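You operate a simulated robot arm through the tools that you are given. There is no shell and no other tool. Be economical: measure what you need, move in short steps, check, and stop when the job is done.

You run a simulated robot arm. Do the job below in one go: nothing can be reset, and whatever is moved stays where it is left.

## Task
The white socket strip has tripped: switch off and unplug the heater, reset the strip, restart the green-dot monitor.
Fine: lay the heater plug on the desk beside the heater.

It is judged by the outcome, as a careful person would: the job done as asked, and still so three seconds after it is handed in. It fails if anything else is knocked over, pushed out of place, dropped, spilled or broken.

## Robot
A 6-joint arm with a two-finger parallel gripper, fixed in place. Base frame: the origin is at the foot of the arm, x ahead of it, y to its left, z up. Units: mm, rad, N and s.
Its first joint turns from -2.007 to 2.007 rad. Payload 4.2 kg.
The TCP is the grasp point between the finger pads, 23 mm short of the fingertips. In the tool frame z runs along the fingers and y along their closing line. Largest opening 94 mm; finger width 38, thickness 10; the body of the gripper, 54 by 96 mm, starts 39 mm behind the TCP.
Orientation is that of the tool frame in the base frame, as a unit quaternion [w, x, y, z]. With the fingers straight down and closing along the base's y, the tool's x points along the base's -x, its y along +y and its z along -z.

## Interface
- The arm moves only by the tool play_rows. Its argument "series" is text: rows parted by semicolons, each of 7 numbers parted by spaces: the opening, from 0 (shut) to 1 (fully open), then the shift along the tool's x, y, z in mm, then the turn, a rotation vector about the tool's x, y, z in rad. In form: hand x y z rx ry rz; .... A call has 1 to 10 rows; each row is the pose to reach, as a shift and turn from the pose commanded when the call began, along the tool's axes at that moment. Each row takes 0.2 s and may step no farther than 50 mm and 0.15 rad from the row before; otherwise, or with a gripper value out of range, the whole call is refused. A pose out of reach is approached as far as the arm can. The call stops where the force on the tool passes 70 N (or 10 N more than at its start, if that is more) or the arm is blocked; 0.2 s more then pass. The fingers move at their own pace (about 108 mm/s each) and stop on an object; they squeeze with about 44 N. The grip force told is the motor's: it shows also when the fingers shut on nothing. Time passes only in rows, and 0.2 s behind the last, so rows that repeat a pose let the fingers close. It gives the time, the measured TCP pose, the force on the tool (base axes), the opening and the grip force at its end, in the units of the frame above (readings bear some noise), with the torque about the TCP (base axes, N m) and any sound that the robot's microphone picked up.
- Cameras (640 x 400 px; columns grow to the right, rows downward): "scene" is fixed at [49.6, 509.8, 1362.1]; the picture's right is [-0.67, -0.74, 0.00], its down [-0.33, 0.30, -0.90] and it looks along [0.66, -0.60, -0.44] (base axes); focal length 299 px, centre (320, 200). "wrist" rides on the gripper at [86, 16, -75] in the tool frame; the picture's right is [-0.18, 0.98, 0.00], its down [-0.58, -0.11, -0.81] and it looks along [-0.79, -0.15, 0.59] (tool axes); focal length 243 px, centre (320, 200).
- capture(camera): a new picture of that camera. It takes no simulated time.
- slide_trunk(by): slides the trunk up (or, below 0, down) by that many mm; the arm rides with it, the base frame stays. It gives what a move gives, with no picture.
- locate(camera, pixels): for up to 12 pixels [column, row] of the newest picture of that camera ("zoom" is the newest enlarged one), the place [x, y, z] in the base frame of the surface seen there, good to about 3 mm, but the place of the scene camera against the robot may be out by one fixed shift of up to 18 mm in any direction. It takes no simulated time.
- inspect(camera, box): a new picture of the part [left, top, right, bottom] of that camera's present view, enlarged. It takes no simulated time.
- hand_in(): hands the job in; it is judged then, once.

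Keep the steps short. Do not move on a guess: measure, check each grasp and each placing, and mend mistakes. In all there are 80 turns and 38 pictures (those below and enlarged ones count). Leave the gripper open and the arm clear of the work at the hand-in unless told otherwise, and finish with a single line.

The tools are called after "Call:" as a command line: name --argument value ..., lists and objects as JSON in quotes. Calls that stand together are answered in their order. play_rows: Moves the arm, as the interface text tells. Its arguments: {"type":"object","properties":{"series":{"type":"string"}},"required":["series"]} The other tools are called the same way: slide_trunk (by) slides the trunk up or down; capture (camera) takes a picture; locate (camera, pixels) gives the place of the surface under pixels of a picture; inspect (camera, box) takes an enlarged picture of a part of a camera's view; hand_in () hands the job in.

At the start:

```text
time: 0.0
position: [499.9, -46.0, 1261.3]
ee_rot: [0.0, 0.0, 1.0, 0.0]
force: [0.3, -0.2, 0.1]
ft_torque: [-0.03, -0.01, 0.01]
width: 94.1
grasp_force: 0.1
trunk travel left (down, up): [-775.0, 215.0]
```

scene: 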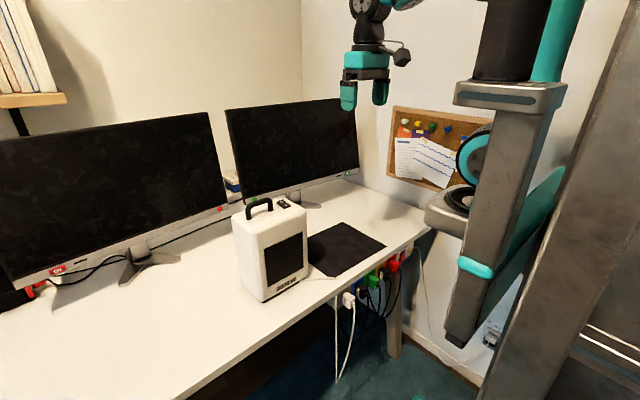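
wrist: 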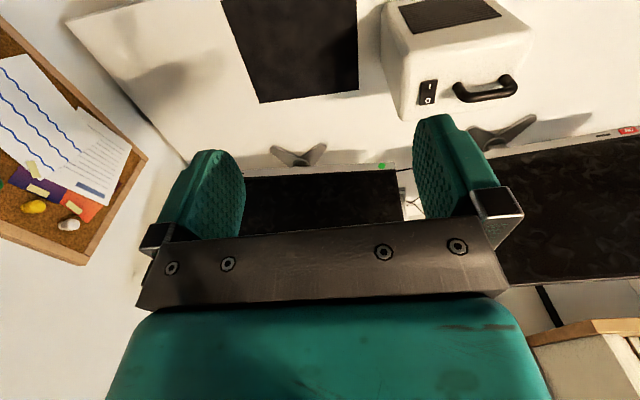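

I see the heater (col 270,row 250) with a switch on top, two monitors, and coloured plugs under the desk's right edge (col 375,row 280). I enlarge these parts.

Call:
inspect --camera "scene" --box '[310, 220, 450, 320]'

Call:
inspect --camera "scene" --box '[200, 160, 360, 310]'

```text
4.00 times, centred on (380, 270) of scene
```

zoom: 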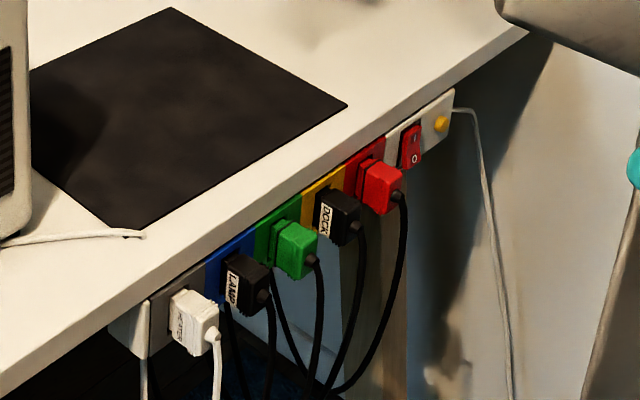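

```text
2.67 times, centred on (280, 235) of scene
```

zoom: 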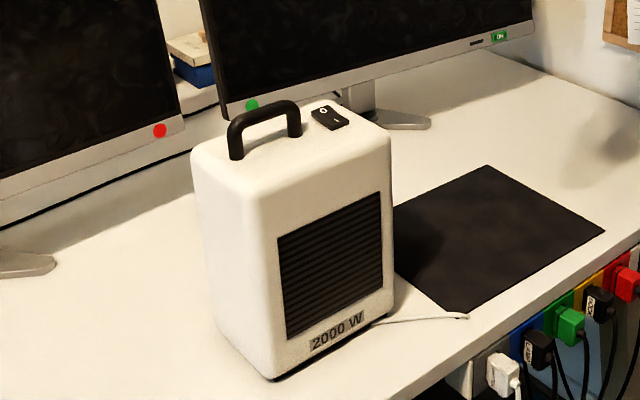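

The strip hangs on the desk's front edge with the reset button (yellow) and rocker at its far end; the heater plug is white. Measuring these from the second zoom and the wrist view.

Call:
locate --camera "zoom" --pixels '[[330, 117], [325, 110], [338, 120], [500, 38], [252, 105], [270, 375], [195, 340], [390, 300], [503, 375], [465, 317], [265, 110], [486, 166]]'

Call:
locate --camera "scene" --pixels '[[413, 256], [406, 251], [396, 262], [379, 268], [367, 275], [355, 281], [348, 299], [336, 304], [358, 298], [380, 284], [430, 222], [300, 323]]'

Call:
locate --camera "wrist" --pixels '[[430, 85], [427, 98], [485, 90], [383, 166], [390, 110], [260, 100], [408, 3]]'

Call:
inspect --camera "wrist" --box '[360, 60, 560, 220]'

```text
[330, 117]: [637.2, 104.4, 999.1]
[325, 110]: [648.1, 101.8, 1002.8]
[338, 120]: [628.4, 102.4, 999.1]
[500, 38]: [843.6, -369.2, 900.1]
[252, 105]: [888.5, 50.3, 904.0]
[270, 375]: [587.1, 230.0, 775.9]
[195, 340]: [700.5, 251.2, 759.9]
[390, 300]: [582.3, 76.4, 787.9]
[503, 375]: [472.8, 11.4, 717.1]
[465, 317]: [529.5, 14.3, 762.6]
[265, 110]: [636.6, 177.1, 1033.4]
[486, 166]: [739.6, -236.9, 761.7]
```

```text
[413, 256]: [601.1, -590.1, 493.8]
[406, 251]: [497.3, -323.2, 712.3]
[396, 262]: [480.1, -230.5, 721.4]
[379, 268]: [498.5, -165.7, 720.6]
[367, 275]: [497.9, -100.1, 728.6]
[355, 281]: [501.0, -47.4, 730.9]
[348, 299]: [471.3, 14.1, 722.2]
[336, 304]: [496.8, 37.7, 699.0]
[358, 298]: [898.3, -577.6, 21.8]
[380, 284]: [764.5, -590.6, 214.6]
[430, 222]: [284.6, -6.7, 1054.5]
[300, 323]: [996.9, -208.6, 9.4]
```

```text
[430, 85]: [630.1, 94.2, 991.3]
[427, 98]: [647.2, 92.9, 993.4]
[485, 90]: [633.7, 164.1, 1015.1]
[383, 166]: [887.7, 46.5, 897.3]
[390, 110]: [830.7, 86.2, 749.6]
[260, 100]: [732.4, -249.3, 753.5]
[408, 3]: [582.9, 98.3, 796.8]
```

```text
2.50 times, centred on (460, 140) of wrist
```

zoom: 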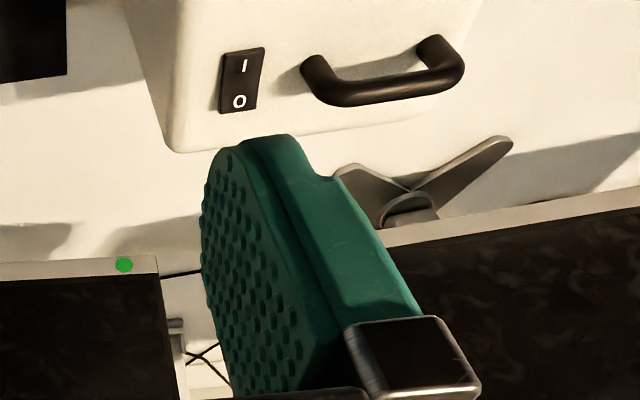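

The switch's O end is at about (647, 93, 993), the I end nearer the robot. I close the fingers and move above the switch with a slight lean so the near lower edge of the fingertips will press first.

Call:
play_rows --series "0 -26 24 27 0 -0.05 0; 0 -52 48 54 0 -0.1 0; 0 -78 72 80 0 -0.15 0; 0 -104 96 107 0 -0.2 0; 0 -130 120 134 0 -0.25 0; 0 -155 140 161 0 -0.3 0; 0 -155 140 161 0 -0.3 0"

Call:
capture --camera "wrist"

```text
time: 1.6
position: [655.8, 96.0, 1098.4]
ee_rot: [0.149, 0.001, 0.989, 0.0]
force: [0.1, -0.5, 0.1]
ft_torque: [0.0, -0.02, 0.0]
width: 0.0
grasp_force: 42.0
trunk travel left (down, up): [-775.0, 215.0]
```

```text
32 pictures are left
```

wrist: 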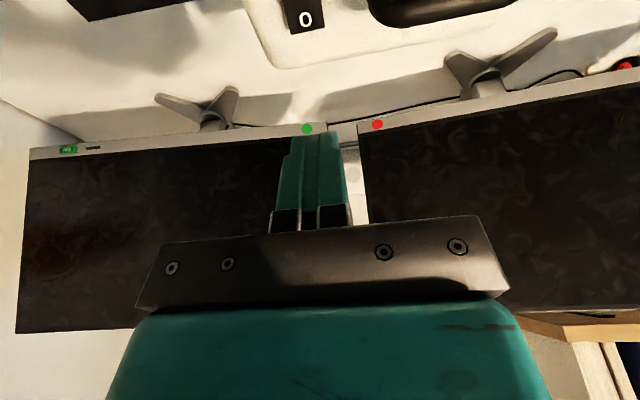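

The O end shows at (306,18). I measure it and its surroundings.

Call:
locate --camera "wrist" --pixels '[[306, 18], [305, 29], [296, 2], [318, 5], [305, 3], [300, 45], [375, 10], [68, 150], [93, 148], [306, 129]]'

Call:
inspect --camera "wrist" --box '[240, 0, 400, 100]'

Call:
inspect --camera "wrist" --box '[20, 110, 180, 210]'

```text
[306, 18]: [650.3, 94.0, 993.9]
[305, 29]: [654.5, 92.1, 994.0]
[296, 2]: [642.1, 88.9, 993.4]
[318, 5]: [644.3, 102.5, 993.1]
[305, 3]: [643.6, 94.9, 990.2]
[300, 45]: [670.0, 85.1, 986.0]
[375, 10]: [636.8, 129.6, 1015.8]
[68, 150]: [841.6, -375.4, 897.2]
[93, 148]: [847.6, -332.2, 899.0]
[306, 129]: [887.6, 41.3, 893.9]
```

```text
4.00 times, centred on (320, 50) of wrist
```

zoom: 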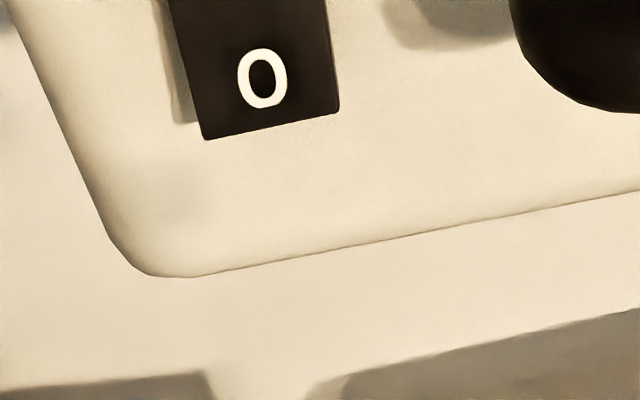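

```text
4.00 times, centred on (100, 160) of wrist
```

zoom: 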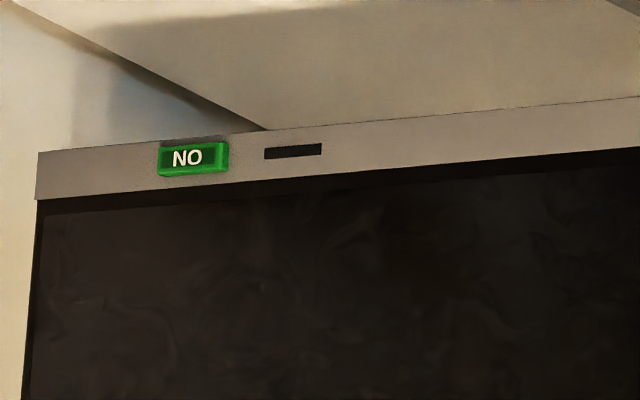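

O's surface is at z≈994, the heater top 986, and the monitor's green ON button is at (842,-375,897). I come down to just above the O end.

Call:
play_rows --series "0 9 -2 36 0 0 0; 0 17.8 -2 70.9 0 0 0; 0 17.8 -2 70.9 0 0 0"

```text
time: 2.4
position: [660.4, 91.9, 1025.7]
ee_rot: [0.149, 0.0, 0.989, 0.0]
force: [-0.1, 0.0, -0.2]
ft_torque: [0.02, -0.03, 0.0]
width: 0.0
grasp_force: 42.2
trunk travel left (down, up): [-775.0, 215.0]
```

No contact yet at z 1025.7. I press straight down in small steps.

Call:
play_rows --series "0 0.6 0 1.9 0 0 0; 0 1.2 0 3.8 0 0 0; 0 1.8 0 5.7 0 0 0; 0 2.4 0 7.6 0 0 0; 0 2.7 0 8.6 0 0 0"

```text
time: 3.6
position: [658.6, 92.5, 1020.6]
ee_rot: [0.151, 0.0, 0.989, -0.001]
force: [-2.3, -1.6, 11.8]
ft_torque: [-0.05, 0.2, 0.02]
width: 0.0
grasp_force: 42.3
trunk travel left (down, up): [-775.0, 215.0]
heard: click
```

A click was heard with 12 N. I rise away and check the rocker.

Call:
play_rows --series "0 -10 0 -33 0 0 0; 0 -16 0 -70 0 0 0; 0 20 0 -110 0 0 0; 0 60 0 -130 0 0 0; 0 60 0 -130 0 0 0"

Call:
inspect --camera "wrist" --box '[220, 0, 420, 125]'

```text
refused: row 3 steps farther than a row can; nothing moved
```

```text
3.20 times, centred on (320, 62) of wrist
```

zoom: 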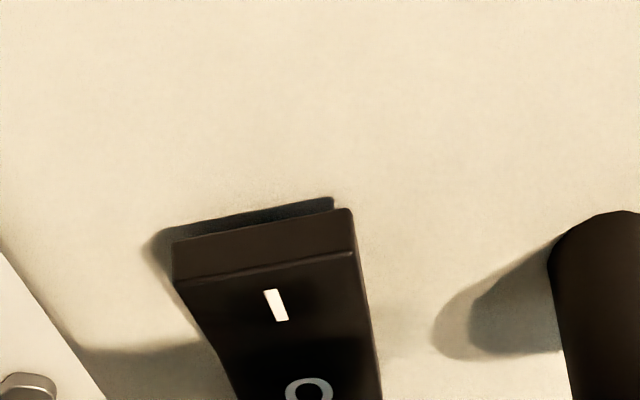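

The I end now stands up and O is down: the heater is off. I rise straight up, then draw back toward the robot.

Call:
play_rows --series "0 -13.3 0 -43 0 0 0; 0 -26.6 0 -86 0 0 0; 0 15 -11 -99 0 -0.1 0; 0 58 -22 -112 0 -0.2 0; 0 100 -34 -125 0 -0.3 0; 0 142 -46 -138 0 -0.4 0; 0 184 -58 -151 0 -0.5 0; 0 226 -70 -164 0 -0.6 0; 0 269 -82 -177 0 -0.7 0; 0 269 -82 -177 0 -0.7 0"

Call:
capture --camera "wrist"

```text
time: 5.8
position: [342.7, 157.9, 1156.1]
ee_rot: [0.47, 0.014, 0.882, 0.027]
force: [0.0, 0.7, 0.2]
ft_torque: [0.0, 0.01, 0.03]
width: 0.2
grasp_force: 42.2
out of reach, approached as far as the arm can: row 6, 7, 8, 9, 10
trunk travel left (down, up): [-775.0, 215.0]
```

```text
28 pictures are left
```

wrist: 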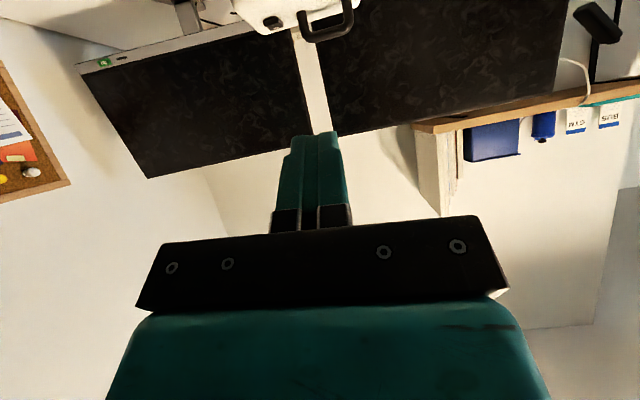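

The arm could not follow fully so close in and high. I look at the arm's stance before sliding the trunk down.

Call:
capture --camera "scene"

```text
27 pictures are left
```

scene: 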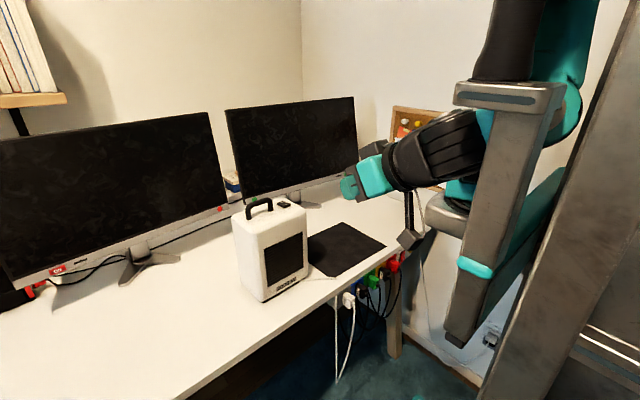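

The arm is well clear of the desk edge (x≈497). I slide the trunk down 250 mm.

Call:
slide_trunk --by -250

```text
time: 8.4
position: [344.0, 158.7, 903.1]
ee_rot: [0.472, 0.009, 0.882, 0.021]
force: [0.6, 0.2, -0.7]
ft_torque: [0.01, -0.02, -0.01]
width: 0.0
grasp_force: 41.9
trunk travel left (down, up): [-525.0, 465.0]
```

I test where the commanded pose stands with a null row before moving on.

Call:
play_rows --series "0 0 0 0 0 0 0"

```text
time: 8.8
position: [342.9, 158.7, 903.3]
ee_rot: [0.471, 0.01, 0.882, 0.019]
force: [-0.4, 0.2, -0.3]
ft_torque: [-0.01, 0.02, 0.0]
width: 0.2
grasp_force: 42.3
trunk travel left (down, up): [-525.0, 465.0]
```

Stable. I move toward (350, 60, 810) to look at the strip from the front.

Call:
play_rows --series "0 18 -25 14 0 0 0; 0 36 -50 28 0 0 0; 0 55 -75 42 0 0 0; 0 74 -99 56 0 0 0; 0 74 -99 56 0 0 0"

Call:
capture --camera "wrist"

```text
time: 9.4
position: [337.8, 167.9, 894.5]
ee_rot: [0.451, 0.037, 0.889, 0.065]
force: [0.4, -0.4, 0.4]
ft_torque: [-0.05, 0.01, -0.03]
width: 0.0
grasp_force: 42.3
out of reach, approached as far as the arm can: row 1, 2
trunk travel left (down, up): [-525.0, 465.0]
stopped in row 2: the arm was blocked; the commanded pose is now the measured one
```

```text
26 pictures are left
```

wrist: 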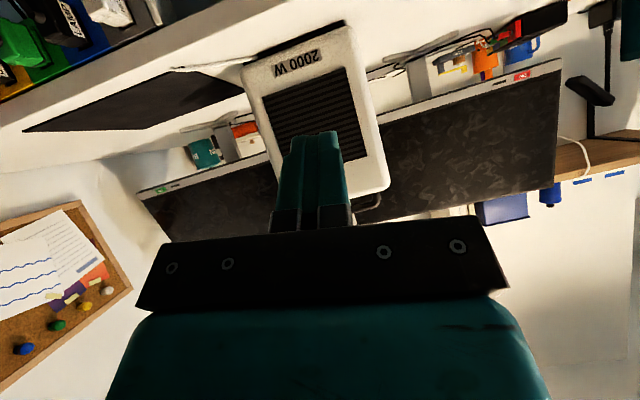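

The arm was blocked this close in and this high relative to its shoulder. I raise the trunk again so the target lies further below the shoulder, then unbend.

Call:
slide_trunk --by 250

Call:
play_rows --series "0 -20 0 25 0 0.1 0; 0 -40 0 50 0 0.2 0; 0 -50 -10 80 0 0.3 0; 0 -50 -20 110 0 0.4 0; 0 -50 -20 110 0 0.4 0"

```text
time: 12.0
position: [337.7, 169.0, 1144.2]
ee_rot: [0.45, 0.035, 0.89, 0.069]
force: [0.4, 0.4, 0.0]
ft_torque: [0.04, -0.01, 0.01]
width: 0.1
grasp_force: 42.1
trunk travel left (down, up): [-775.0, 215.0]
```

```text
time: 13.2
position: [455.3, 154.0, 1117.4]
ee_rot: [0.265, 0.021, 0.961, 0.072]
force: [-1.0, -0.1, 0.1]
ft_torque: [-0.02, -0.04, 0.03]
width: 0.0
grasp_force: 42.2
trunk travel left (down, up): [-775.0, 215.0]
```

Now I go down in front of the desk to about (380, 60, 850), levelling out a small roll.

Call:
play_rows --series "0 27 -19 25 0.018 0 -0.011; 0 55 -38 50 0.037 0 -0.022; 0 82 -57 76 0.055 0 -0.033; 0 110 -76 101 0.074 0 -0.044; 0 137 -95 126 0.092 0 -0.055; 0 165 -114 152 0.111 0 -0.066; 0 192 -133 177 0.129 0 -0.077; 0 192 -133 177 0.129 0 -0.077"

Call:
capture --camera "wrist"

```text
time: 15.0
position: [384.0, 66.8, 833.3]
ee_rot: [0.264, 0.001, 0.964, 0.0]
force: [-0.3, 0.2, -0.4]
ft_torque: [0.02, -0.02, -0.01]
width: 0.3
grasp_force: 42.4
out of reach, approached as far as the arm can: row 1, 2, 3, 4, 5, 6, 7, 8
trunk travel left (down, up): [-775.0, 215.0]
```

```text
25 pictures are left
```

wrist: 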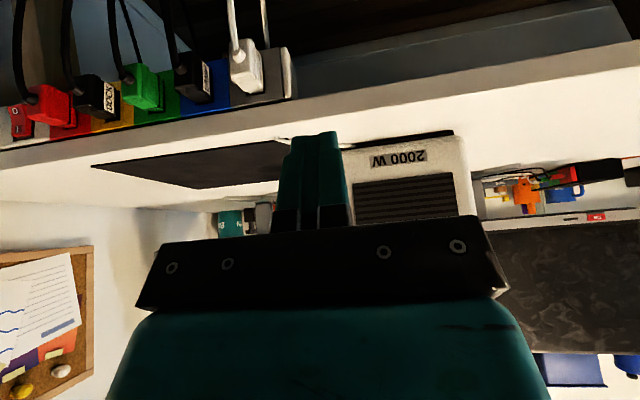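

The strip shows well now: heater plug at (245,65). I enlarge and measure.

Call:
inspect --camera "wrist" --box '[160, 0, 320, 150]'

Call:
locate --camera "wrist" --pixels '[[245, 70], [232, 62], [258, 75], [240, 45], [275, 75], [288, 60], [268, 50], [198, 75], [186, 60], [270, 115], [285, 140], [16, 118]]'

```text
2.67 times, centred on (240, 75) of wrist
```

zoom: 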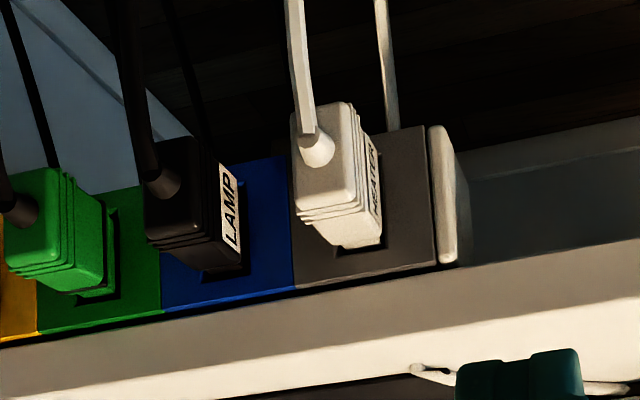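

```text
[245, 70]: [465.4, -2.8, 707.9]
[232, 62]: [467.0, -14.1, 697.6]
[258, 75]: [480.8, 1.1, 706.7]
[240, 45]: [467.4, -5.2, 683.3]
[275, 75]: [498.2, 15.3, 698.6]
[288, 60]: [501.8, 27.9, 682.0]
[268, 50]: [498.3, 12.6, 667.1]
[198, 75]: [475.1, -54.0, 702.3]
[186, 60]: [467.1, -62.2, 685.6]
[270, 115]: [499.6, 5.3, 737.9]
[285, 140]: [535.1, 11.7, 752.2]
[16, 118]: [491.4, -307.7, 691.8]
```

I measure the plug's corners in the enlarged picture.

Call:
locate --camera "zoom" --pixels '[[300, 120], [345, 112], [350, 185], [303, 203], [375, 235], [375, 150], [330, 238], [318, 150], [226, 215], [195, 180], [455, 150], [330, 280]]'

```text
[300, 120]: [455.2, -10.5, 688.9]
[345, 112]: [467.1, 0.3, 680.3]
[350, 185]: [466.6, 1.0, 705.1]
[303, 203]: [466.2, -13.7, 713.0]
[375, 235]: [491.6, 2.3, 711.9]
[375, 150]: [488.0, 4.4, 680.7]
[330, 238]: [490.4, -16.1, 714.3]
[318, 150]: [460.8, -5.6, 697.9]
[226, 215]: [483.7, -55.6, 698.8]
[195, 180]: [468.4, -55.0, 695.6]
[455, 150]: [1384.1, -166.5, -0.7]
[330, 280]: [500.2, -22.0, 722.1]
```

The plug spans y≈-17..3, z≈678..715, x≈466..497; lamp's edge is at y≈-54. I open the fingers to about 52 mm and go to a pre-grasp point up and back from it.

Call:
play_rows --series "0.55 -1 -25 29 0 0 0; 0.55 -2 -49 58 0 0 0; 0.55 -3 -73 87 0 0 0; 0.55 -3 -73 87 0 0 0"

Call:
capture --camera "wrist"

```text
time: 16.0
position: [432.2, -3.6, 760.0]
ee_rot: [0.265, 0.001, 0.964, 0.0]
force: [0.1, -0.1, -0.6]
ft_torque: [-0.03, 0.01, 0.02]
width: 51.6
grasp_force: 0.1
trunk travel left (down, up): [-775.0, 215.0]
```

```text
23 pictures are left
```

wrist: 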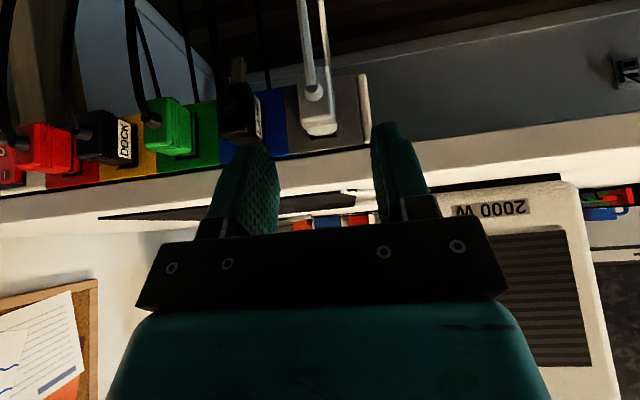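

The plug (col 317) lies between the fingers. I advance along the fingers about 69 mm in steps.

Call:
play_rows --series "0.55 0 -2 25 0 0 0; 0.55 0 -2.5 48 0 0 0; 0.55 0 -2.5 60 0 0 0; 0.55 0 -2.5 68 0 0 0; 0.55 0 -2.5 68 0 0 0"

Call:
capture --camera "wrist"

```text
time: 17.2
position: [466.0, -5.4, 701.9]
ee_rot: [0.266, 0.002, 0.964, 0.0]
force: [-0.1, -0.2, -0.6]
ft_torque: [-0.01, 0.02, -0.02]
width: 51.6
grasp_force: 0.1
trunk travel left (down, up): [-775.0, 215.0]
```

```text
22 pictures are left
```

wrist: 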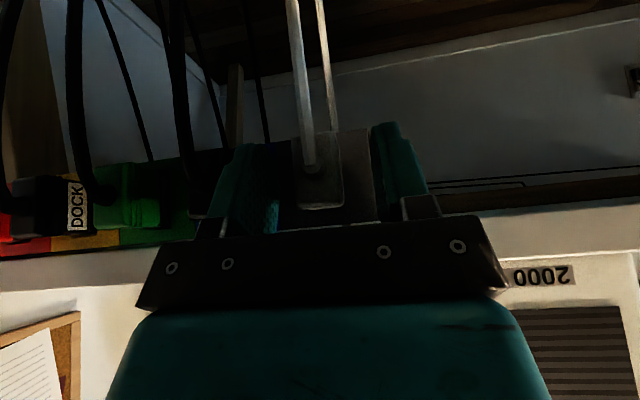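

The plug is centred between the fingers and the lamp plug is outside. I close.

Call:
play_rows --series "0.35 0 0 0 0 0 0; 0.1 0 0 0 0 0 0; 0 0 0 0 0 0 0; 0 0 0 0 0 0 0"

```text
time: 18.2
position: [466.5, -6.5, 701.8]
ee_rot: [0.265, 0.002, 0.964, -0.002]
force: [4.4, -19.8, 1.2]
ft_torque: [0.0, -0.05, -0.1]
width: 21.0
grasp_force: 44.0
trunk travel left (down, up): [-775.0, 215.0]
```

The grip holds at 21 mm. I ease 1.5 mm sideways and pull straight back (-x).

Call:
play_rows --series "0 0 -1.5 0 0 0 0; 0 6.9 -1.5 -4.1 0 0 0; 0 13.8 -1.5 -8.2 0 0 0; 0 24 -1.5 -14.3 0 0 0; 0 39 -1.5 -23 0 0 0; 0 39 -1.5 -23 0 0 0"

Call:
capture --camera "wrist"

```text
time: 19.6
position: [421.6, -5.4, 703.8]
ee_rot: [0.264, 0.002, 0.964, -0.001]
force: [0.1, -0.2, 0.9]
ft_torque: [0.02, -0.01, -0.01]
width: 20.9
grasp_force: 43.9
trunk travel left (down, up): [-775.0, 215.0]
```

```text
21 pictures are left
```

wrist: 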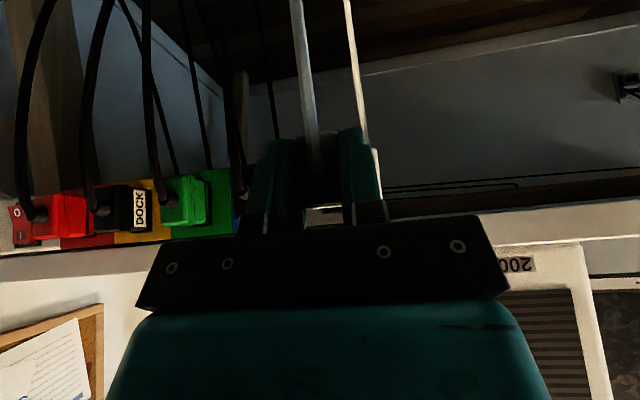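

The plug is free (0 N, 21 mm grip). I look at the whole scene, then choose a bare spot beside the heater.

Call:
inspect --camera "scene" --box '[220, 180, 460, 390]'

```text
1.90 times, centred on (340, 285) of scene
```

zoom: 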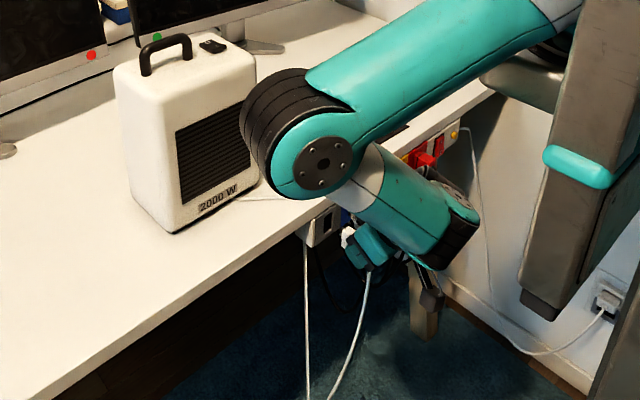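

The elbow hangs over the desk near the heater; I measure its clearance.

Call:
locate --camera "zoom" --pixels '[[320, 163], [275, 195], [258, 110], [300, 75], [250, 150], [180, 225], [255, 180], [230, 200], [120, 180], [262, 197], [410, 130], [345, 235]]'

```text
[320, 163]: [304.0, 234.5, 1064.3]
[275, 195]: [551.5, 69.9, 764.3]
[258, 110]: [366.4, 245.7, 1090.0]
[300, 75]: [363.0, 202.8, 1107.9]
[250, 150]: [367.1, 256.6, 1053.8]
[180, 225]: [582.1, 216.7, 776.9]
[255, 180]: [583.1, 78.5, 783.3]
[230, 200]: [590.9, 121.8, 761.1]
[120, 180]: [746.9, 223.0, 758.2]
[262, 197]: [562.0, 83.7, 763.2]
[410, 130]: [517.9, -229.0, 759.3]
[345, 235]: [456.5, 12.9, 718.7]
```

The elbow joint (304,234,1064) is clear of the heater. The bare desk left of the heater (x≈590, y≈310) suits the plug. I lift clear of the edge first.

Call:
play_rows --series "0 12.9 0 -7.7 0 0 0; 0 -2 0 -32 0 0 0; 0 -17 0 -58 0 0 0; 0 -33 0 -85 0 0 0; 0 -51 10 -115 0 0 0; 0 -69 30 -145 0 0 0; 0 -69 60 -145 0 0 0; 0 -69 90 -145 0 0 0; 0 -69 90 -145 0 0 0"

Call:
inspect --camera "scene" --box '[140, 100, 460, 390]'

```text
time: 21.6
position: [406.7, 87.2, 864.3]
ee_rot: [0.264, 0.001, 0.964, 0.0]
force: [0.3, -0.4, 0.5]
ft_torque: [0.01, 0.01, 0.0]
width: 21.2
grasp_force: 43.6
out of reach, approached as far as the arm can: row 5, 6, 7
trunk travel left (down, up): [-775.0, 215.0]
```

```text
1.38 times, centred on (300, 245) of scene
```

zoom: 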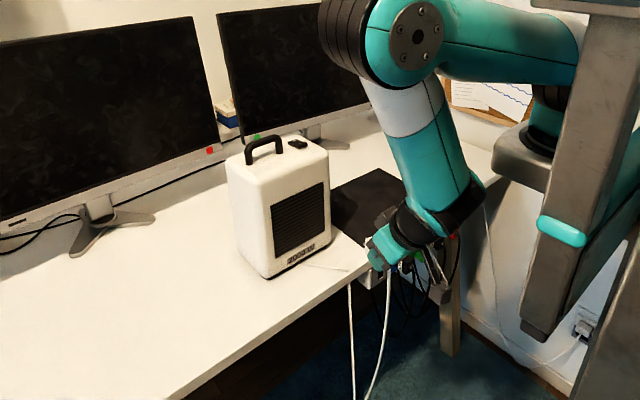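

The plug hangs clear with its cord trailing. I go left to y≈308, then forward past the heater's left side.

Call:
play_rows --series "0 0 37 0 0 0 0; 0 0 74 0 0 0 0; 0 0 111 0 0 0 0; 0 0 148 0 0 0 0; 0 0 185 0 0 0 0; 0 0 223 0 0 0 0; 0 -39 223 23 0 0 0; 0 -78 223 46 0 0 0; 0 -118 223 70 0 0 0; 0 -118 223 70 0 0 0"

Call:
inspect --camera "scene" --box '[100, 140, 420, 390]'

```text
time: 23.8
position: [543.0, 306.7, 863.7]
ee_rot: [0.265, 0.0, 0.964, 0.0]
force: [-0.1, -0.1, -0.7]
ft_torque: [0.0, -0.01, 0.01]
width: 21.1
grasp_force: 44.2
trunk travel left (down, up): [-775.0, 215.0]
```

```text
1.60 times, centred on (260, 265) of scene
```

zoom: 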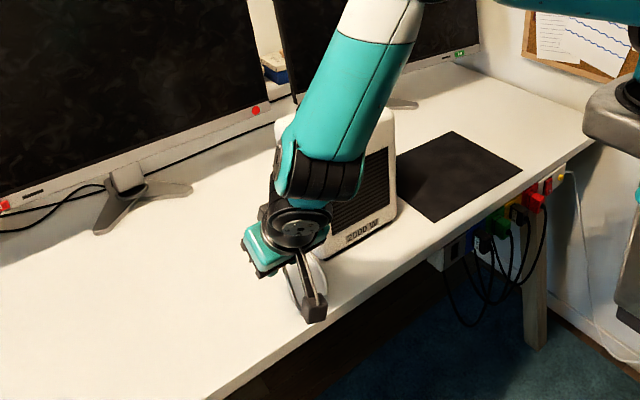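

Gripper at (543,307,864), clear of the heater. I go forward and down to just above the desk.

Call:
play_rows --series "0 -20 3 12 0 0 0; 0 -30 3 30 0 0 0; 0 -16 3 58 0 0 0; 0 -4 3 84 0 0 0; 0 -4 3 84 0 0 0"

Call:
capture --camera "wrist"

```text
time: 25.0
position: [590.9, 309.9, 792.7]
ee_rot: [0.266, 0.002, 0.964, 0.0]
force: [0.4, 0.0, 0.0]
ft_torque: [-0.01, 0.02, -0.01]
width: 21.2
grasp_force: 43.6
trunk travel left (down, up): [-775.0, 215.0]
```

```text
17 pictures are left
```

wrist: 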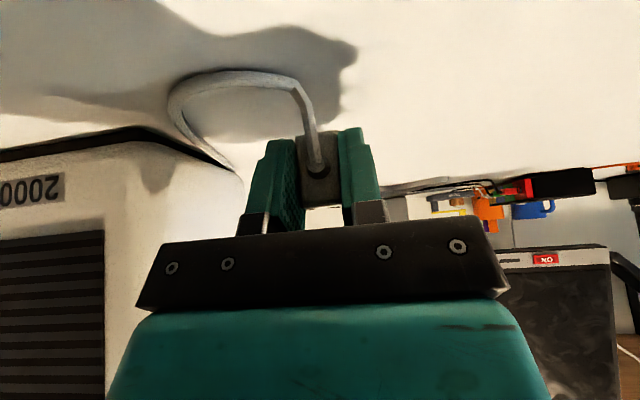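

The cord now loops simply on the desk to the heater. I lower in small steps until touch.

Call:
play_rows --series "0 2 0 3.4 0 0 0; 0 3.6 0 6 0 0 0; 0 4.6 0 7.7 0 0 0; 0 5.6 0 9.4 0 0 0; 0 6.1 0 10.3 0 0 0"

```text
time: 26.2
position: [590.0, 309.9, 780.6]
ee_rot: [0.264, 0.002, 0.965, 0.0]
force: [0.4, 0.8, -0.3]
ft_torque: [0.01, 0.0, 0.0]
width: 21.1
grasp_force: 44.0
trunk travel left (down, up): [-775.0, 215.0]
```

No touch yet at z 780.6; I go a few mm further.

Call:
play_rows --series "0 0.5 0 0.9 0 0 0; 0 1 0 1.7 0 0 0; 0 1.5 0 2.6 0 0 0; 0 2 0 3.4 0 0 0"

```text
time: 27.2
position: [591.8, 310.7, 779.6]
ee_rot: [0.267, 0.003, 0.964, 0.0]
force: [-11.8, -7.7, 38.4]
ft_torque: [-0.44, 0.54, -0.07]
width: 21.3
grasp_force: 44.5
trunk travel left (down, up): [-775.0, 215.0]
```

Touch at z≈779.6 (38 N). I ease up 2.5 mm and open the fingers slowly.

Call:
play_rows --series "0 -1.3 0 -2.2 0 0 0; 0.28 -1.3 0 -2.2 0 0 0; 0.36 -1.3 0 -2.2 0 0 0; 0.42 -1.3 0 -2.2 0 0 0; 0.42 -1.3 0 -2.2 0 0 0"

Call:
capture --camera "wrist"

```text
time: 28.4
position: [589.1, 311.4, 779.1]
ee_rot: [0.266, 0.0, 0.964, 0.001]
force: [-1.7, 12.4, 16.9]
ft_torque: [0.02, 0.09, -0.1]
width: 34.1
grasp_force: 0.2
trunk travel left (down, up): [-775.0, 215.0]
```

```text
16 pictures are left
```

wrist: 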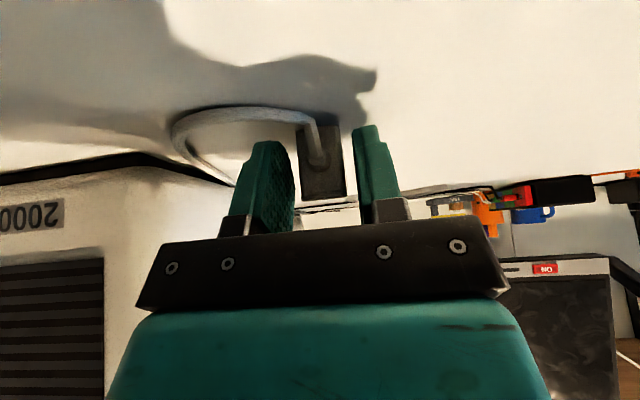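

The plug stands free between the fingers. I draw back along the fingers.

Call:
play_rows --series "0.42 -0.5 0 -1 0 0 0; 0.42 -1 0 -4 0 0 0; 0.42 -1 0 -25 0 0 0; 0.42 -1 0 -60 0 0 0; 0.42 -1 0 -100 0 0 0; 0.42 -1 0 -100 0 0 0"

Call:
capture --camera "wrist"

```text
time: 29.8
position: [537.0, 309.7, 864.4]
ee_rot: [0.265, 0.002, 0.964, -0.001]
force: [0.0, 0.1, -0.2]
ft_torque: [0.01, -0.01, 0.05]
width: 39.5
grasp_force: 0.3
trunk travel left (down, up): [-775.0, 215.0]
```

```text
15 pictures are left
```

wrist: 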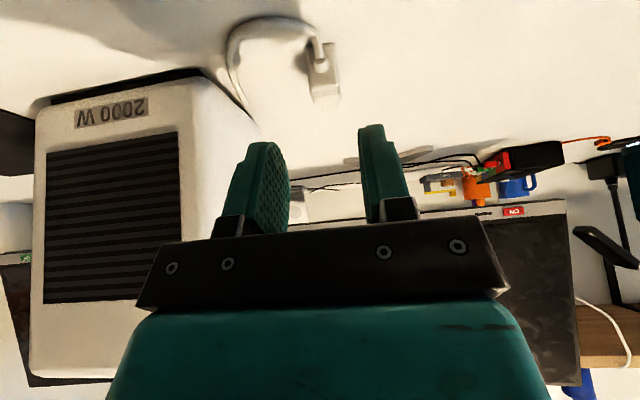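

The plug lies on the desk left of the heater, cord slack. Now I back off, close the fingers and travel in front of the desk toward the strip's right end.

Call:
play_rows --series "0.3 36 0 -21 0 0 0; 0 72 0 -43 0 0 0; 0 105 -10 -62 0 0 0; 0 105 -56 -62 0 0 0; 0 105 -102 -62 0 0 0; 0 105 -148 -62 0 0 0; 0 105 -194 -62 0 0 0; 0 105 -240 -62 0 0 0; 0 105 -286 -62 0 0 0; 0 105 -286 -62 0 0 0"

Call:
play_rows --series "0 4 -46 -3 0 0 0; 0 4 -92 -3 0 0 0; 0 4 -138 -3 0 0 0; 0 -8 -184 20 0 0 0; 0 -20 -230 43 0 0 0; 0 -20 -260 43 0 0 0; 0 -20 -260 43 0 0 0"

Call:
capture --camera "wrist"

```text
time: 32.0
position: [436.6, 44.1, 838.6]
ee_rot: [0.264, 0.001, 0.964, 0.0]
force: [0.1, 0.7, 0.2]
ft_torque: [-0.02, 0.01, -0.02]
width: 0.0
grasp_force: 42.5
out of reach, approached as far as the arm can: row 8, 9, 10
trunk travel left (down, up): [-775.0, 215.0]
```

```text
refused: row 4 steps farther than a row can; nothing moved
```

```text
14 pictures are left
```

wrist: 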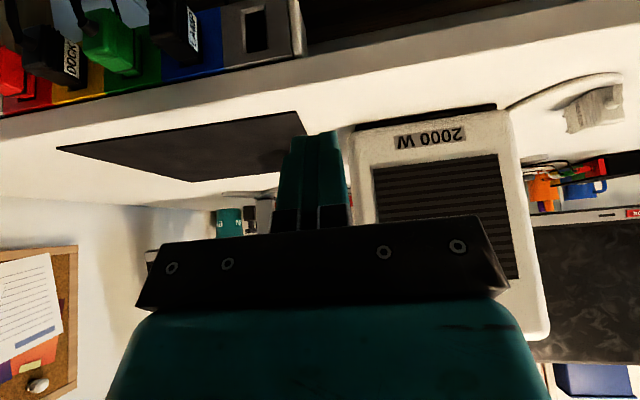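

The old socket is empty and the plug lies beside the heater. I keep travelling right along the desk edge.

Call:
play_rows --series "0 0 -44 0 0 0 0; 0 0 -88 0 0 0 0; 0 0 -132 0 0 0 0; 0 5 -174 8 0 0 0; 0 15 -216 12 0 0 0; 0 30 -256 12 0 0 0; 0 45 -290 8 0 0 0; 0 45 -310 8 0 0 0; 0 45 -310 8 0 0 0"

Call:
capture --camera "wrist"

```text
time: 34.0
position: [398.9, -239.0, 808.0]
ee_rot: [0.267, 0.001, 0.964, -0.004]
force: [-0.2, -0.5, 0.3]
ft_torque: [-0.01, 0.0, -0.01]
width: 0.0
grasp_force: 42.0
out of reach, approached as far as the arm can: row 1, 2, 3, 4, 5, 6, 7, 8, 9
trunk travel left (down, up): [-775.0, 215.0]
```

```text
13 pictures are left
```

wrist: 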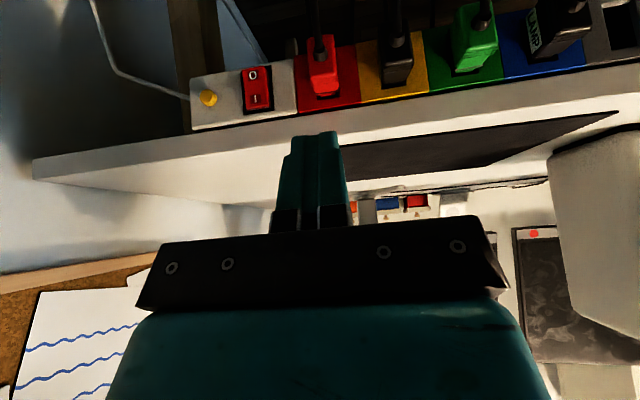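

The strip's rocker (255,88) and yellow button (208,97) are in view. I enlarge and measure.

Call:
inspect --camera "wrist" --box '[180, 50, 320, 140]'

Call:
locate --camera "wrist" --pixels '[[208, 97], [253, 75], [256, 98], [245, 88], [269, 88], [225, 95], [285, 90], [322, 85], [326, 65], [230, 125]]'

```text
4.44 times, centred on (250, 95) of wrist
```

zoom: 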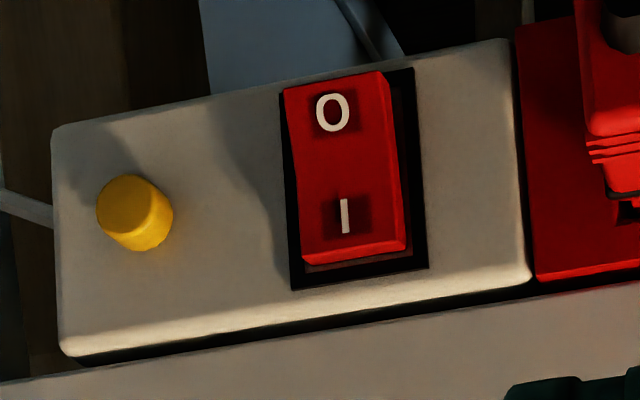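

```text
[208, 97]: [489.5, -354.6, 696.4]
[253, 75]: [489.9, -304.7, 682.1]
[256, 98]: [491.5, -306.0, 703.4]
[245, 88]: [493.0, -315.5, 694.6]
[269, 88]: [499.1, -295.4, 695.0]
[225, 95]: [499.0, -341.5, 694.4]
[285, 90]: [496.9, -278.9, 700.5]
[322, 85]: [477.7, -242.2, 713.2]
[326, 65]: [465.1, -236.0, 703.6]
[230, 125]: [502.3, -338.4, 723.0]
```

The popped-out yellow button at (489.5,-354.6,696) is the trip reset; the rocker shows O/I. I move right first, then down to a point in front of the button.

Call:
play_rows --series "0 0 -40 0 0 0 0; 0 0 -80 0 0 0 0; 0 2 -116 10 0 0 0; 0 8 -116 45 0 0 0; 0 12 -116 78 0 0 0; 0 17 -116 108 0 0 0; 0 17 -116 108 0 0 0"

Call:
capture --camera "wrist"

```text
time: 35.6
position: [401.5, -226.0, 758.8]
ee_rot: [0.266, 0.002, 0.964, -0.001]
force: [0.4, 0.2, -0.5]
ft_torque: [-0.02, 0.0, -0.01]
width: 0.0
grasp_force: 42.5
out of reach, approached as far as the arm can: row 1, 2, 3, 4, 5, 6, 7
trunk travel left (down, up): [-775.0, 215.0]
```

```text
11 pictures are left
```

wrist: 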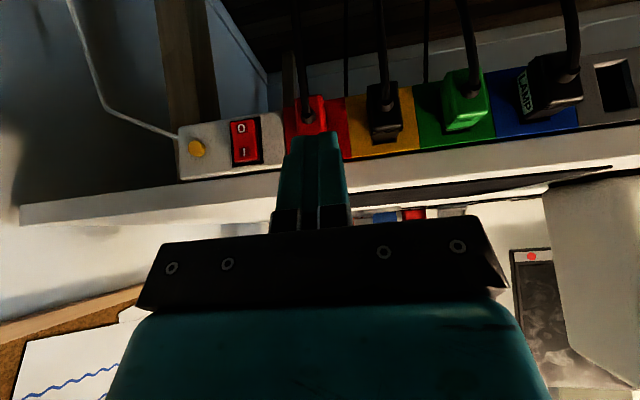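

The arm could not go further right with this heading. I turn the tool to point radially (yaw -0.4 rad) in place.

Call:
play_rows --series "0 0 0 0 0.064 0 0.107; 0 0 0 0 0.128 0 0.215; 0 0 0 0 0.204 0 0.344; 0 0 0 0 0.204 0 0.344"

```text
time: 36.6
position: [400.8, -234.0, 757.0]
ee_rot: [0.259, 0.194, 0.945, -0.053]
force: [0.4, 0.5, 0.1]
ft_torque: [0.0, 0.0, 0.03]
width: 0.0
grasp_force: 42.5
trunk travel left (down, up): [-775.0, 215.0]
```

Feasible now. I move right to y≈-350, then forward and down to just in front of the button.

Call:
play_rows --series "0 -13 -36 8 0 0 0; 0 -26 -71 15 0 0 0; 0 -39 -107 23 0 0 0; 0 -41 -99 55 0 0 0; 0 -44 -92 85 0 0 0; 0 -44 -92 85 0 0 0"

Call:
capture --camera "wrist"

```text
time: 38.0
position: [393.8, -271.0, 752.9]
ee_rot: [0.261, 0.193, 0.944, -0.053]
force: [0.0, -0.4, 0.3]
ft_torque: [0.04, -0.01, 0.02]
width: 0.0
grasp_force: 42.2
out of reach, approached as far as the arm can: row 1, 2, 3, 4, 5, 6
trunk travel left (down, up): [-775.0, 215.0]
```

```text
10 pictures are left
```

wrist: 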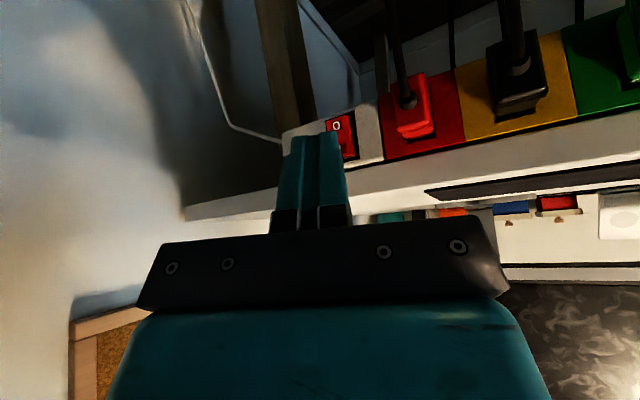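

The arm is stuck at an inner limit. I raise the trunk 150 mm, so that the shoulder is further from the target, and then try again from above.

Call:
slide_trunk --by 150

Call:
play_rows --series "0 0 0 0 0 0.05 0; 0 -13 -25 8 0 0.1 0; 0 -26 -50 15 0 0.15 0; 0 -33 -68 19 0 0.15 0; 0 -33 -68 19 0 0.15 0"

```text
time: 39.7
position: [393.8, -271.9, 901.9]
ee_rot: [0.261, 0.193, 0.944, -0.052]
force: [-0.2, -0.3, 0.2]
ft_torque: [-0.06, -0.02, -0.02]
width: 0.0
grasp_force: 42.5
trunk travel left (down, up): [-925.0, 65.0]
```

```text
time: 40.9
position: [363.0, -252.5, 927.7]
ee_rot: [0.19, 0.196, 0.961, -0.04]
force: [0.2, 0.4, 0.3]
ft_torque: [0.0, 0.0, 0.01]
width: 0.0
grasp_force: 41.8
out of reach, approached as far as the arm can: row 1, 2, 3, 4, 5
trunk travel left (down, up): [-925.0, 65.0]
```

It went the wrong way; I look at the arm's stance.

Call:
capture --camera "scene"

```text
9 pictures are left
```

scene: 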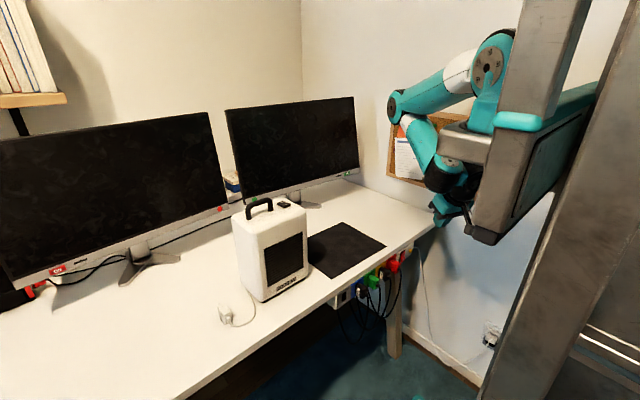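

The elbow is folded tight. I measure shoulder, elbow and wrist points.

Call:
locate --camera "scene" --pixels '[[488, 68], [395, 105], [455, 165], [460, 185], [440, 215], [465, 140], [233, 313]]'

```text
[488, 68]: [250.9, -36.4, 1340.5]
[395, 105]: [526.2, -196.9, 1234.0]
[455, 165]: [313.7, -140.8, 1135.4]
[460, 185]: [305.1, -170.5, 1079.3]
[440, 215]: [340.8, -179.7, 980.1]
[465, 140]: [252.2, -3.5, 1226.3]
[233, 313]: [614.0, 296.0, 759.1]
```

The shoulder is really near x≈230, so the wrist, not the reach, limits the tilted poses here. I bring the tool upright and outward, where it is within its workspace.

Call:
play_rows --series "0 -20 -5 4 0 0.1 0; 0 -40 -10 8 0 0.2 0; 0 -60 -16 12 0 0.3 0; 0 -80 -20 16 0 0.39 0; 0 -97 -24 18 0 0.39 0; 0 -97 -24 18 0 0.39 0"

```text
time: 42.3
position: [279.2, -164.9, 893.7]
ee_rot: [0.0, 0.201, 0.98, -0.001]
force: [-0.6, 0.5, 0.2]
ft_torque: [-0.05, -0.01, -0.02]
width: 0.0
grasp_force: 42.7
out of reach, approached as far as the arm can: row 1, 2, 3, 4, 5, 6
trunk travel left (down, up): [-925.0, 65.0]
```

The wrist is pinned near the shoulder. I go back to the free middle region, upright, heading straight, as at the start.

Call:
play_rows --series "0 -19 29 -18 0 0 -0.067; 0 -38 58 -36 0 0 -0.133; 0 -57 87 -54 0 0 -0.2; 0 -76 116 -72 0 0 -0.267; 0 -95 145 -90 0 0 -0.333; 0 -113 172 -106 0 0 -0.4; 0 -113 172 -106 0 0 -0.4"

```text
time: 43.9
position: [310.0, -90.0, 895.0]
ee_rot: [0.0, 0.002, 1.0, -0.001]
force: [0.5, -0.4, -0.1]
ft_torque: [0.04, 0.0, 0.0]
width: 0.0
grasp_force: 42.4
out of reach, approached as far as the arm can: row 1, 2, 3, 4, 5, 6, 7
trunk travel left (down, up): [-925.0, 65.0]
```

Still pinned. I test a small pure move: 60 mm down, then forward, to learn the direction of freedom.

Call:
play_rows --series "0 0 0 30 0 0 0; 0 0 0 60 0 0 0; 0 0 0 60 0 0 0"

Call:
play_rows --series "0 -30 0 0 0 0 0; 0 -60 0 0 0 0 0; 0 -60 0 0 0 0 0"

```text
time: 44.7
position: [312.9, -103.7, 856.8]
ee_rot: [0.025, 0.001, 1.0, 0.017]
force: [-0.7, 0.3, 0.0]
ft_torque: [-0.01, -0.01, 0.01]
width: 0.0
grasp_force: 41.9
out of reach, approached as far as the arm can: row 1, 2, 3
trunk travel left (down, up): [-925.0, 65.0]
```

```text
time: 45.5
position: [317.4, -96.0, 857.5]
ee_rot: [0.036, 0.002, 0.999, 0.023]
force: [0.1, 0.7, 0.8]
ft_torque: [0.01, 0.02, -0.01]
width: 0.2
grasp_force: 42.5
out of reach, approached as far as the arm can: row 1, 2
trunk travel left (down, up): [-925.0, 65.0]
```

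Row 3 was no longer flagged, so perhaps it unfolds slowly. I try forward again with slow small steps.

Call:
play_rows --series "0 -12 0 0 0 0 0; 0 -24 0 0 0 0 0; 0 -36 0 0 0 0 0; 0 -48 0 0 0 0 0; 0 -60 0 0 0 0 0; 0 -72 0 0 0 0 0; 0 -84 0 0 0 0 0; 0 -96 0 0 0 0 0; 0 -96 0 0 0 0 0"

```text
time: 47.5
position: [306.2, -101.1, 860.6]
ee_rot: [0.0, 0.001, 1.0, 0.0]
force: [-0.1, -0.3, -0.8]
ft_torque: [0.01, 0.03, 0.02]
width: 0.0
grasp_force: 42.8
out of reach, approached as far as the arm can: row 1, 2, 3, 4, 5, 6, 7, 8, 9
trunk travel left (down, up): [-925.0, 65.0]
```

I retrace left, where the arm was free before, to get out of this pocket.

Call:
play_rows --series "0 0 45 -5 0 0 0; 0 0 90 -10 0 0 0; 0 0 135 -15 0 0 0; 0 0 180 -20 0 0 0; 0 0 225 -25 0 0 0; 0 0 270 -30 0 0 0; 0 -20 300 -30 0 0 0; 0 -50 320 -40 0 0 0; 0 -90 340 -50 0 0 0; 0 -90 340 -50 0 0 0"

Call:
capture --camera "scene"

```text
time: 49.7
position: [305.7, -68.7, 893.8]
ee_rot: [-0.001, 0.001, 1.0, 0.003]
force: [0.3, -0.3, 0.2]
ft_torque: [0.02, -0.01, -0.02]
width: 0.2
grasp_force: 42.1
out of reach, approached as far as the arm can: row 1, 2, 3, 4, 5, 6, 7, 8, 9, 10
trunk travel left (down, up): [-925.0, 65.0]
```

```text
8 pictures are left
```

scene: 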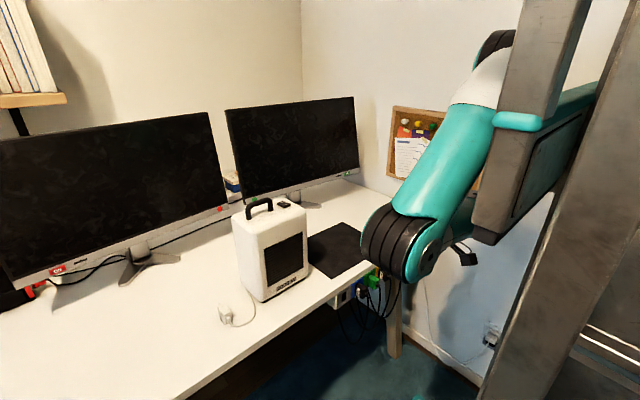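

The elbow is swung out to the left with the forearm folded back. I measure the joint positions to choose the way out.

Call:
locate --camera "scene" --pixels '[[420, 260], [385, 235], [430, 210], [450, 160], [490, 75], [495, 40], [450, 235], [465, 257], [462, 215], [480, 205]]'

```text
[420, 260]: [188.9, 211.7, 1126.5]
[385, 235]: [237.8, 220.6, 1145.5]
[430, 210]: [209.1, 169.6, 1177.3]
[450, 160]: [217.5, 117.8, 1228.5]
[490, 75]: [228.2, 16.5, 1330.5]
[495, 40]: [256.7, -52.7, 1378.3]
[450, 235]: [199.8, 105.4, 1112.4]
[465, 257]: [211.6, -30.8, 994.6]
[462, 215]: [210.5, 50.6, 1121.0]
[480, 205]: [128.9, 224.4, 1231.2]
```

The geometry is clear now: the base axis is near x≈220 and the arm is reaching "backward" past it. The way out is tangential: leftward and slightly outward, a bit lower.

Call:
play_rows --series "0 -8 10 8 0 0 0; 0 -15 35 14 0 0 0; 0 -24 70 20 0 0 0; 0 -33 105 26 0 0 0; 0 -42 140 30 0 0 0; 0 -51 175 34 0 0 0; 0 -60 210 36 0 0 0; 0 -69 245 36 0 0 0; 0 -78 280 36 0 0 0; 0 -78 280 36 0 0 0"

```text
time: 51.9
position: [307.0, -68.8, 893.2]
ee_rot: [-0.001, 0.002, 1.0, 0.002]
force: [-0.2, 0.9, -0.8]
ft_torque: [0.0, -0.03, 0.05]
width: 0.0
grasp_force: 42.4
out of reach, approached as far as the arm can: row 1, 2, 3, 4, 5, 6, 7, 8, 9, 10
trunk travel left (down, up): [-925.0, 65.0]
```

No motion: the upright tool itself seems to pin the wrist. I restore the 0.54 rad tilt around the wrist, as it was when it passed here.

Call:
play_rows --series "0 -25 0 -3 0 -0.134 0; 0 -50 0 -9 0 -0.268 0; 0 -76 0 -17 0 -0.402 0; 0 -102 0 -28 0 -0.536 0; 0 -102 0 -28 0 -0.536 0"

```text
time: 53.1
position: [396.4, -67.0, 904.5]
ee_rot: [0.265, 0.001, 0.964, -0.002]
force: [0.9, -0.4, 0.1]
ft_torque: [-0.02, -0.01, 0.02]
width: 0.0
grasp_force: 42.6
out of reach, approached as far as the arm can: row 3, 4, 5
trunk travel left (down, up): [-925.0, 65.0]
```

It follows now. I move tangentially (forward and left, slightly up) to swing out of the singular spot.

Call:
play_rows --series "0 -12.8 14 3 0 0 0; 0 -25.6 28 6 0 0 0; 0 -38.4 42 9 0 0 0; 0 -51.2 56 12 0 0 0; 0 -64 70 15 0 0 0; 0 -77 84 18 0 0 0; 0 -90 98 21 0 0 0; 0 -103 112 24 0 0 0; 0 -103 112 24 0 0 0"

```text
time: 55.1
position: [491.7, 45.2, 934.9]
ee_rot: [0.263, 0.003, 0.965, 0.0]
force: [-0.9, 0.2, 0.1]
ft_torque: [0.0, -0.01, 0.01]
width: 0.1
grasp_force: 42.2
trunk travel left (down, up): [-925.0, 65.0]
```

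Free again. Now I swing right at a larger radius above the desk: to about (500,-150,935).

Call:
play_rows --series "0 -4 -25 2 0 0 0; 0 -8 -50 4 0 0 0; 0 -8 -80 4 0 0 0; 0 -8 -110 4 0 0 0; 0 -8 -140 4 0 0 0; 0 -8 -170 4 0 0 0; 0 -8 -200 4 0 0 0; 0 -8 -200 4 0 0 0"

Call:
capture --camera "scene"

```text
time: 56.9
position: [499.5, -153.9, 937.3]
ee_rot: [0.264, 0.002, 0.964, 0.0]
force: [-0.2, -0.2, 0.0]
ft_torque: [0.0, -0.03, 0.0]
width: 0.2
grasp_force: 42.5
trunk travel left (down, up): [-925.0, 65.0]
```

```text
7 pictures are left
```

scene: 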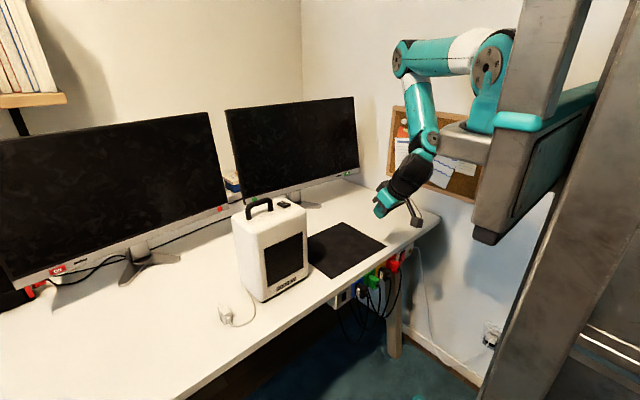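

The stance is good now. I continue to the right end and down in front of the desk edge.

Call:
play_rows --series "0 8.6 -40 -5 0 0 0; 0 21.5 -80 -12.8 0 0 0; 0 34.4 -115 -20.4 0 0 0; 0 52.4 -150 -19.5 0 0 0; 0 73.8 -180 -8.9 0 0 0; 0 93.4 -198 20.2 0 0 0; 0 114.8 -198 56.3 0 0 0; 0 114.8 -198 56.3 0 0 0"

```text
time: 58.7
position: [431.2, -354.4, 829.1]
ee_rot: [0.264, 0.001, 0.965, 0.0]
force: [0.3, 0.5, 0.0]
ft_torque: [0.0, 0.01, 0.0]
width: 0.2
grasp_force: 42.2
trunk travel left (down, up): [-925.0, 65.0]
```

On target laterally (y -354.4). Down to button height, standing about 20 mm in front of it.

Call:
play_rows --series "0 18 0 37 0 0 0; 0 37 0 74 0 0 0; 0 55 0 110 0 0 0; 0 55 0 110 0 0 0"

Call:
capture --camera "wrist"

```text
time: 59.7
position: [438.9, -354.5, 705.5]
ee_rot: [0.264, 0.002, 0.964, -0.001]
force: [-0.6, -0.4, -0.5]
ft_torque: [0.02, -0.01, -0.03]
width: 0.1
grasp_force: 42.6
trunk travel left (down, up): [-925.0, 65.0]
```

```text
6 pictures are left
```

wrist: 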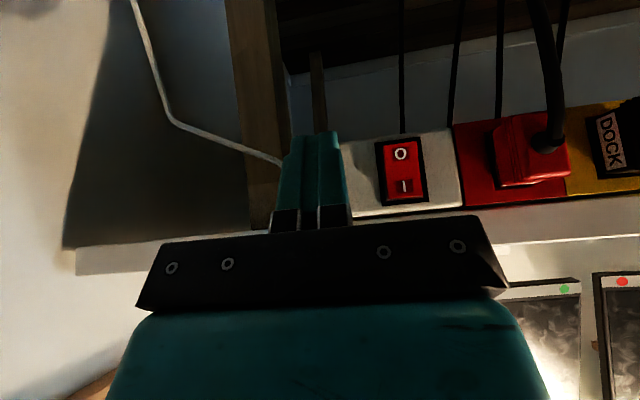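

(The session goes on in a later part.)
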